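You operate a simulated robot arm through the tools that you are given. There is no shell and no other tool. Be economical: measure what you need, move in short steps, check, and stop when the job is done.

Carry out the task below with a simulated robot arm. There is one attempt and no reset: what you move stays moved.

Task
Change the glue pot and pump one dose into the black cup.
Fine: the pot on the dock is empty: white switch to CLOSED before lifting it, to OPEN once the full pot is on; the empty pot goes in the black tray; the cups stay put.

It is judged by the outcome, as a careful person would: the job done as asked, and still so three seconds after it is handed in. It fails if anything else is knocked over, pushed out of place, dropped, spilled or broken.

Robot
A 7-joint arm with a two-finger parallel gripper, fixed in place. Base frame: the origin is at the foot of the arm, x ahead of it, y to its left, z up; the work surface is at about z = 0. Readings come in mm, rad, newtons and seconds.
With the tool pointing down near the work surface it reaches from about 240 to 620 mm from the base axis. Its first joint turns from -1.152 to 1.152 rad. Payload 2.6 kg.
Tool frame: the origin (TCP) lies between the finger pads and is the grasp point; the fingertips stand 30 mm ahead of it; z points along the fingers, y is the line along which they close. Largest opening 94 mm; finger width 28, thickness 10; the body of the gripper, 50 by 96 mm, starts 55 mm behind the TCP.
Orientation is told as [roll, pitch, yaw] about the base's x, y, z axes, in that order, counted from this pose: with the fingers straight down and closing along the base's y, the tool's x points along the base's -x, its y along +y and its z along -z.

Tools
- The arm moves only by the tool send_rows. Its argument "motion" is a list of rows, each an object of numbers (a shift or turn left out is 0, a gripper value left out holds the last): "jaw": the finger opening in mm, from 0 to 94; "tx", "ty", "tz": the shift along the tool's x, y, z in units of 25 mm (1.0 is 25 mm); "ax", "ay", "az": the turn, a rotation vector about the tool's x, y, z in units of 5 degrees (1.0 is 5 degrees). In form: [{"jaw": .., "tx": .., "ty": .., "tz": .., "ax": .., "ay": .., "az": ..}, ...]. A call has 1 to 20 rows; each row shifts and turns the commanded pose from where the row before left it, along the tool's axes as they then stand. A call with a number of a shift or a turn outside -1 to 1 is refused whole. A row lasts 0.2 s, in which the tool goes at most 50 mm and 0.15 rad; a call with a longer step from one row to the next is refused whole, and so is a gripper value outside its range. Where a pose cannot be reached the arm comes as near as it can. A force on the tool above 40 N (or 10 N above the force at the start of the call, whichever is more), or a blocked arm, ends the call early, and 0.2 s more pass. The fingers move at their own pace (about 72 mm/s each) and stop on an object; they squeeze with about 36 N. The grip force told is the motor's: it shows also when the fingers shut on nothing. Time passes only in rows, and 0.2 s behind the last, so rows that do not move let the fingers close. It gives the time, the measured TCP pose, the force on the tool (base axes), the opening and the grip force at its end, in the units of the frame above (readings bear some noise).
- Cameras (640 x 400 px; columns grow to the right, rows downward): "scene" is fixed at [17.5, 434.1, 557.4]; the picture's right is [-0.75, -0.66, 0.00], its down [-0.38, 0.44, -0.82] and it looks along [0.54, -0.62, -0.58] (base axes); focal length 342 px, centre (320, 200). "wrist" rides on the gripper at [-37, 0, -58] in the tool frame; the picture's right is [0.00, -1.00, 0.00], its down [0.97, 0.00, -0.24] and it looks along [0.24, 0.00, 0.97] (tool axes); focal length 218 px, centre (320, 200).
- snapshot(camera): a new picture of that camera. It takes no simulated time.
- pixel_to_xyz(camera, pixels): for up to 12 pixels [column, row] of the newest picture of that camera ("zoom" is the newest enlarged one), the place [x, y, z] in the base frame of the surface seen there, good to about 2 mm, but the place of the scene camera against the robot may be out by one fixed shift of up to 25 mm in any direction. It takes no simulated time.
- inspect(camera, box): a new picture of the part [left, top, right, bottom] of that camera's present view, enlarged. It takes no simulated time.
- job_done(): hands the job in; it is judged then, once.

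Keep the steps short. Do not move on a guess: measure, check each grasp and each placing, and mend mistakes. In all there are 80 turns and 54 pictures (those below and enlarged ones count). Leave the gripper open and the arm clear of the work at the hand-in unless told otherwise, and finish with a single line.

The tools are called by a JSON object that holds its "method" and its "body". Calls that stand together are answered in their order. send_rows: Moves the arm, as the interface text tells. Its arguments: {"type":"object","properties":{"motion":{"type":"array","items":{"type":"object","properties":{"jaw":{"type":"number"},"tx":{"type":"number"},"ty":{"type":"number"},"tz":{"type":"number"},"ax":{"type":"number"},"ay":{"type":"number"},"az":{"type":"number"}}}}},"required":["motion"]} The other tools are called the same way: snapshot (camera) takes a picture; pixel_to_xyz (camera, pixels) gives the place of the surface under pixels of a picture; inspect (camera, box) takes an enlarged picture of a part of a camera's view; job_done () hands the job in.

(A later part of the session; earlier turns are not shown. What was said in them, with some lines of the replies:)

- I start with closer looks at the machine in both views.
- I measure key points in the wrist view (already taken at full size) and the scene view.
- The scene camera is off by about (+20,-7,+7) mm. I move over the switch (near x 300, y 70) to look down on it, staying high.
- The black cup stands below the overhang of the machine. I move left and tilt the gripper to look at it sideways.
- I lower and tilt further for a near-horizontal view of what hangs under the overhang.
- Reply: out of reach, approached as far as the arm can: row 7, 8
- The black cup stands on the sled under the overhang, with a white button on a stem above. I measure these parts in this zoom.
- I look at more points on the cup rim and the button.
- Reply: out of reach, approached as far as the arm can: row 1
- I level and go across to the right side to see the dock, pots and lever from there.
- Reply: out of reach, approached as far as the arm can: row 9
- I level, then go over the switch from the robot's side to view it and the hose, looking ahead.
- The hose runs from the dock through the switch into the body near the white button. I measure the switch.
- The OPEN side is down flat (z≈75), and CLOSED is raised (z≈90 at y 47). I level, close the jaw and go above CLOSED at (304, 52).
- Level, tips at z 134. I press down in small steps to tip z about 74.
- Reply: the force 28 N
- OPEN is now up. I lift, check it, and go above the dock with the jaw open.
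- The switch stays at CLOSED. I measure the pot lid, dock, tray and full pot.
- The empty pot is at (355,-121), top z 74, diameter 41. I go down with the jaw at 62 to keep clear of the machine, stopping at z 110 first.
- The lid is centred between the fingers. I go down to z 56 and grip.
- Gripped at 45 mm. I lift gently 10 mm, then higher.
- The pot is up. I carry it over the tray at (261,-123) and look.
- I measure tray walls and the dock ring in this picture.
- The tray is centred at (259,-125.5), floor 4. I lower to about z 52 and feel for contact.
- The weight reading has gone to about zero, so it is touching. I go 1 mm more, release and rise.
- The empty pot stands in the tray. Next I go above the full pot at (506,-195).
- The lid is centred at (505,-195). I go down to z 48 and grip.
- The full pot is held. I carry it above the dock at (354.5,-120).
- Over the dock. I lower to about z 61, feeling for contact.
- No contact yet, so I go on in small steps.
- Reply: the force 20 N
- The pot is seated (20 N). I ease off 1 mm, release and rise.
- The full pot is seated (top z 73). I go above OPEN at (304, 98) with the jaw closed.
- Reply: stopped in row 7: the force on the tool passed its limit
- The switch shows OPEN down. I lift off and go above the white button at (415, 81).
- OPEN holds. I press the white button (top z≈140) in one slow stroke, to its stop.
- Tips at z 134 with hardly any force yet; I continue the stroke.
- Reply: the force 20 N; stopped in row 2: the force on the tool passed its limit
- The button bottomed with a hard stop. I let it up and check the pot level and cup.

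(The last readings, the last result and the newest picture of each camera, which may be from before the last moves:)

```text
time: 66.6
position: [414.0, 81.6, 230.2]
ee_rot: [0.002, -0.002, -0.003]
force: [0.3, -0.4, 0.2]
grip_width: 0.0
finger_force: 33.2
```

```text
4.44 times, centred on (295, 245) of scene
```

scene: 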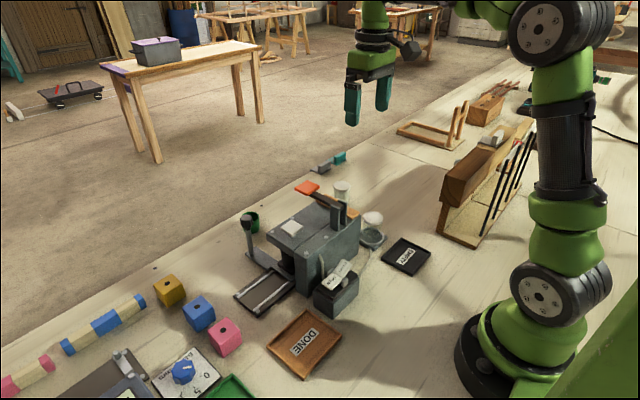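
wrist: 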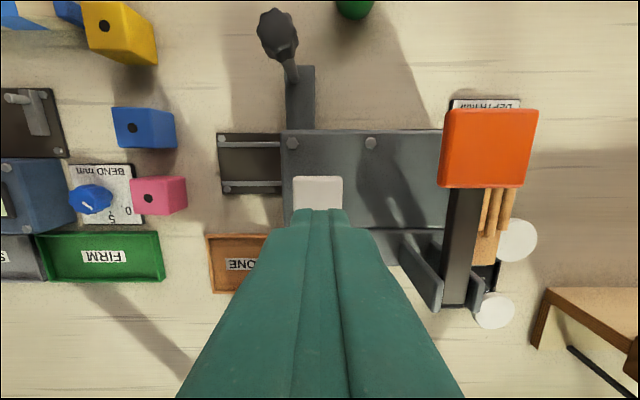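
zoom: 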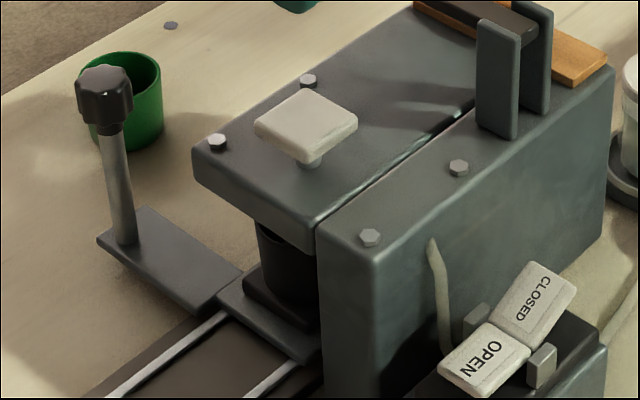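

The pot's level seems to have dropped. I check the cup from the low left view as before, opening the jaw on the way.

{"method": "send_rows", "body": {"motion": [{"tz": -0.8}, {"ty": 1}, {"ty": 1}, {"ty": 1}, {"ty": 1, "jaw": 94}, {"ty": 1}, {"ty": 1, "ax": 1}, {"ty": 0.4, "ax": 1}, {"ax": 1}, {"ax": 1}, {"ax": 1}, {"ax": 1}, {"ax": 1}, {"ax": 1}, {"ax": 1}, {"ax": 1}]}}

{"method": "send_rows", "body": {"motion": [{"ty": 1, "tz": 0.27}, {"ty": 1, "tz": 0.27}, {"ty": 0.8, "tz": 0.27}, {"ax": 1}, {"ax": 1}, {"ax": 1}]}}

{"method": "inspect", "body": {"camera": "wrist", "box": [210, 80, 330, 180]}}

```text
time: 70.0
position: [415.6, 241.7, 249.5]
ee_rot: [-0.87, -0.003, -0.004]
force: [0.0, -0.4, 0.0]
grip_width: 93.9
finger_force: 0.1
```

```text
time: 71.4
position: [415.2, 272.6, 183.9]
ee_rot: [-1.047, -0.005, -0.002]
force: [0.3, 0.1, 0.4]
grip_width: 93.9
finger_force: 0.1
out of reach, approached as far as the arm can: row 6
```

```text
4.00 times, centred on (270, 130) of wrist
```

zoom: 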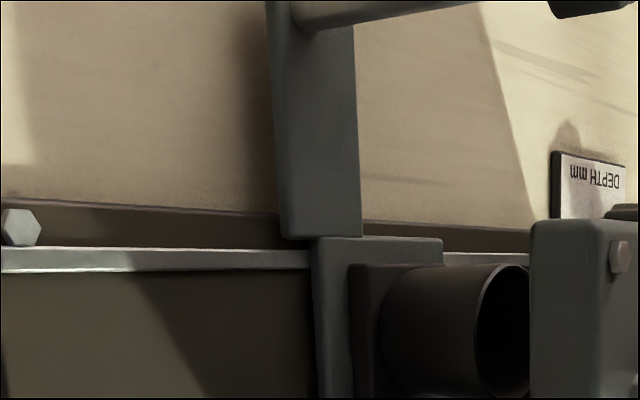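

From here the cup's inside isn't visible; a steeper view (about 57°) past the overhang edge should look into it.

{"method": "send_rows", "body": {"motion": [{"ax": -1}, {"ax": -1}, {"ax": -1}, {"ax": -1}, {"ax": -1}, {"ax": -1}, {"ty": -1, "tz": 0.25, "tx": 0.2}, {"ty": -1, "tz": 0.25, "tx": 0.2}, {"ty": -1, "tz": 0.25, "tx": 0.2}, {"ty": -0.44, "tz": 0.25}, {}]}}

{"method": "snapshot", "body": {"camera": "wrist"}}

```text
time: 73.8
position: [400.6, 184.6, 204.3]
ee_rot: [-0.52, -0.004, 0.001]
force: [-0.8, -0.8, 0.3]
grip_width: 94.1
finger_force: 0.0
```

```text
12 pictures are left
```

wrist: 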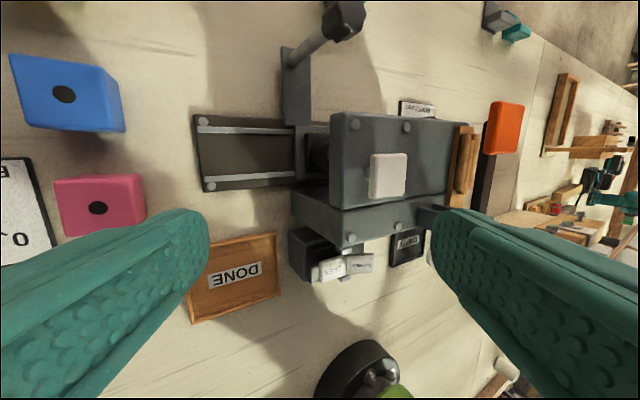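

{"method": "inspect", "body": {"camera": "wrist", "box": [295, 120, 345, 190]}}

{"method": "inspect", "body": {"camera": "scene", "box": [350, 195, 390, 245]}}

```text
5.71 times, centred on (320, 155) of wrist
```

zoom: 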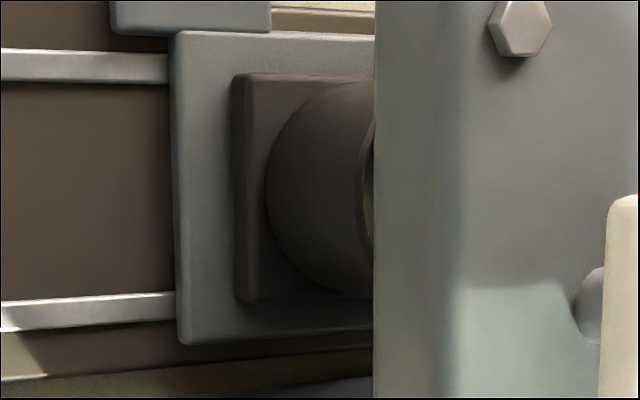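

```text
8.00 times, centred on (370, 220) of scene
```

zoom: 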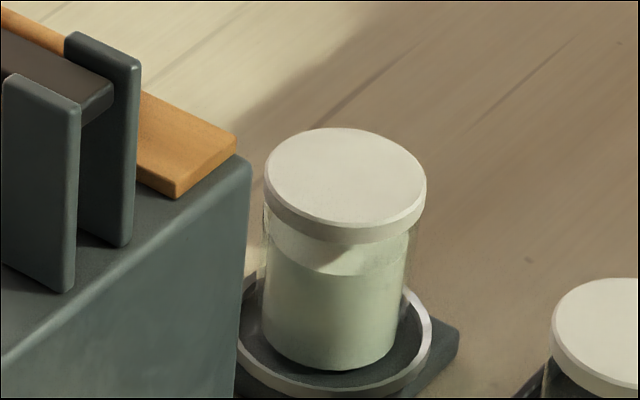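

A pale sliver shows inside the cup's rim at wrist pixel (328,153). I measure it and the near spots.

{"method": "pixel_to_xyz", "body": {"camera": "wrist", "pixels": [[328.3, 154], [328.3, 150], [328.3, 158], [327, 154], [324, 154]]}}

{"method": "send_rows", "body": {"motion": [{"ty": 0.8, "tx": -0.4}, {"ax": 1}, {"ax": 0.5}, {}]}}

{"method": "snapshot", "body": {"camera": "wrist"}}

```text
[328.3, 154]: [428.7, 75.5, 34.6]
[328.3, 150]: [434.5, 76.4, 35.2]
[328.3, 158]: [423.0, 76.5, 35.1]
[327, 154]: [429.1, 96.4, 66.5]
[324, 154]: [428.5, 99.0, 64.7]
```

```text
time: 74.8
position: [411.3, 201.8, 194.4]
ee_rot: [-0.654, -0.005, -0.001]
force: [0.2, -0.4, -0.1]
grip_width: 94.1
finger_force: 0.1
```

```text
9 pictures are left
```

wrist: 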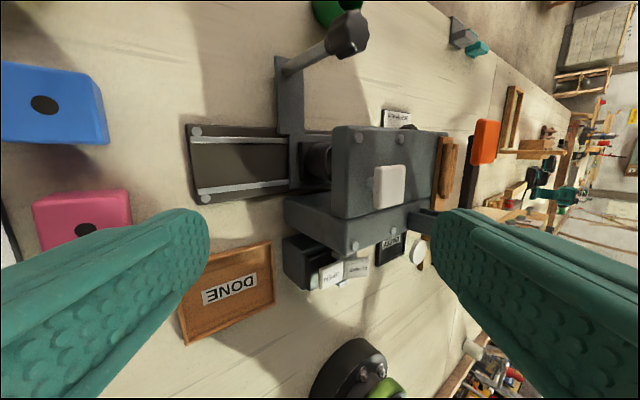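

{"method": "inspect", "body": {"camera": "wrist", "box": [300, 130, 350, 200]}}

```text
5.71 times, centred on (325, 165) of wrist
```

zoom: 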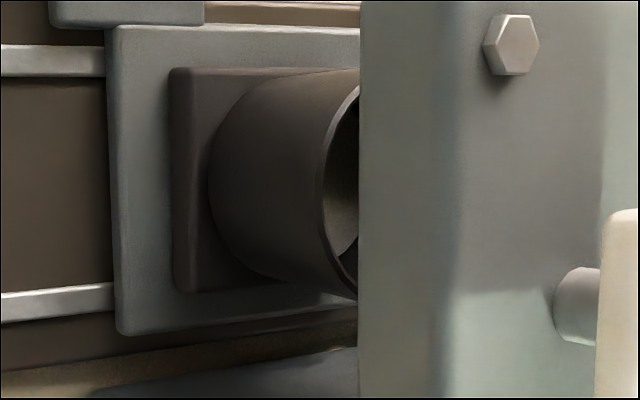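

A pale flat surface at z≈35 lies in the cup, and the pot level fell: one dose is in. I level and raise the arm clear, jaw open.

{"method": "send_rows", "body": {"motion": [{"tz": -1}, {"tz": -1}, {"tz": -1}, {"ax": -1}, {"ax": -1}, {"ax": -1}, {"ax": -1}, {"ax": -1}, {"ax": -1}, {"ax": -1}, {"ax": -0.5}, {"tz": -0.8}, {}]}}

{"method": "snapshot", "body": {"camera": "scene"}}

```text
time: 77.6
position: [409.4, 247.3, 274.7]
ee_rot: [0.004, -0.003, -0.001]
force: [0.0, -0.3, -0.5]
grip_width: 94.0
finger_force: 0.0
```

```text
7 pictures are left
```

scene: 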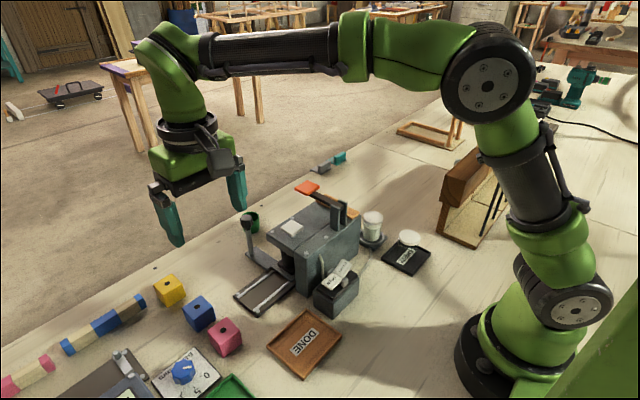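

The full pot is on the dock, the empty one is in the tray, the switch is at OPEN, the cups haven't moved, and the arm is clear. I hand in.

{"method": "job_done", "body": {}}

```text
The job is handed in.
```

The empty pot is in the black tray, the full pot is on the dock with the switch at OPEN, and one press of the white button put one dose in the black cup.
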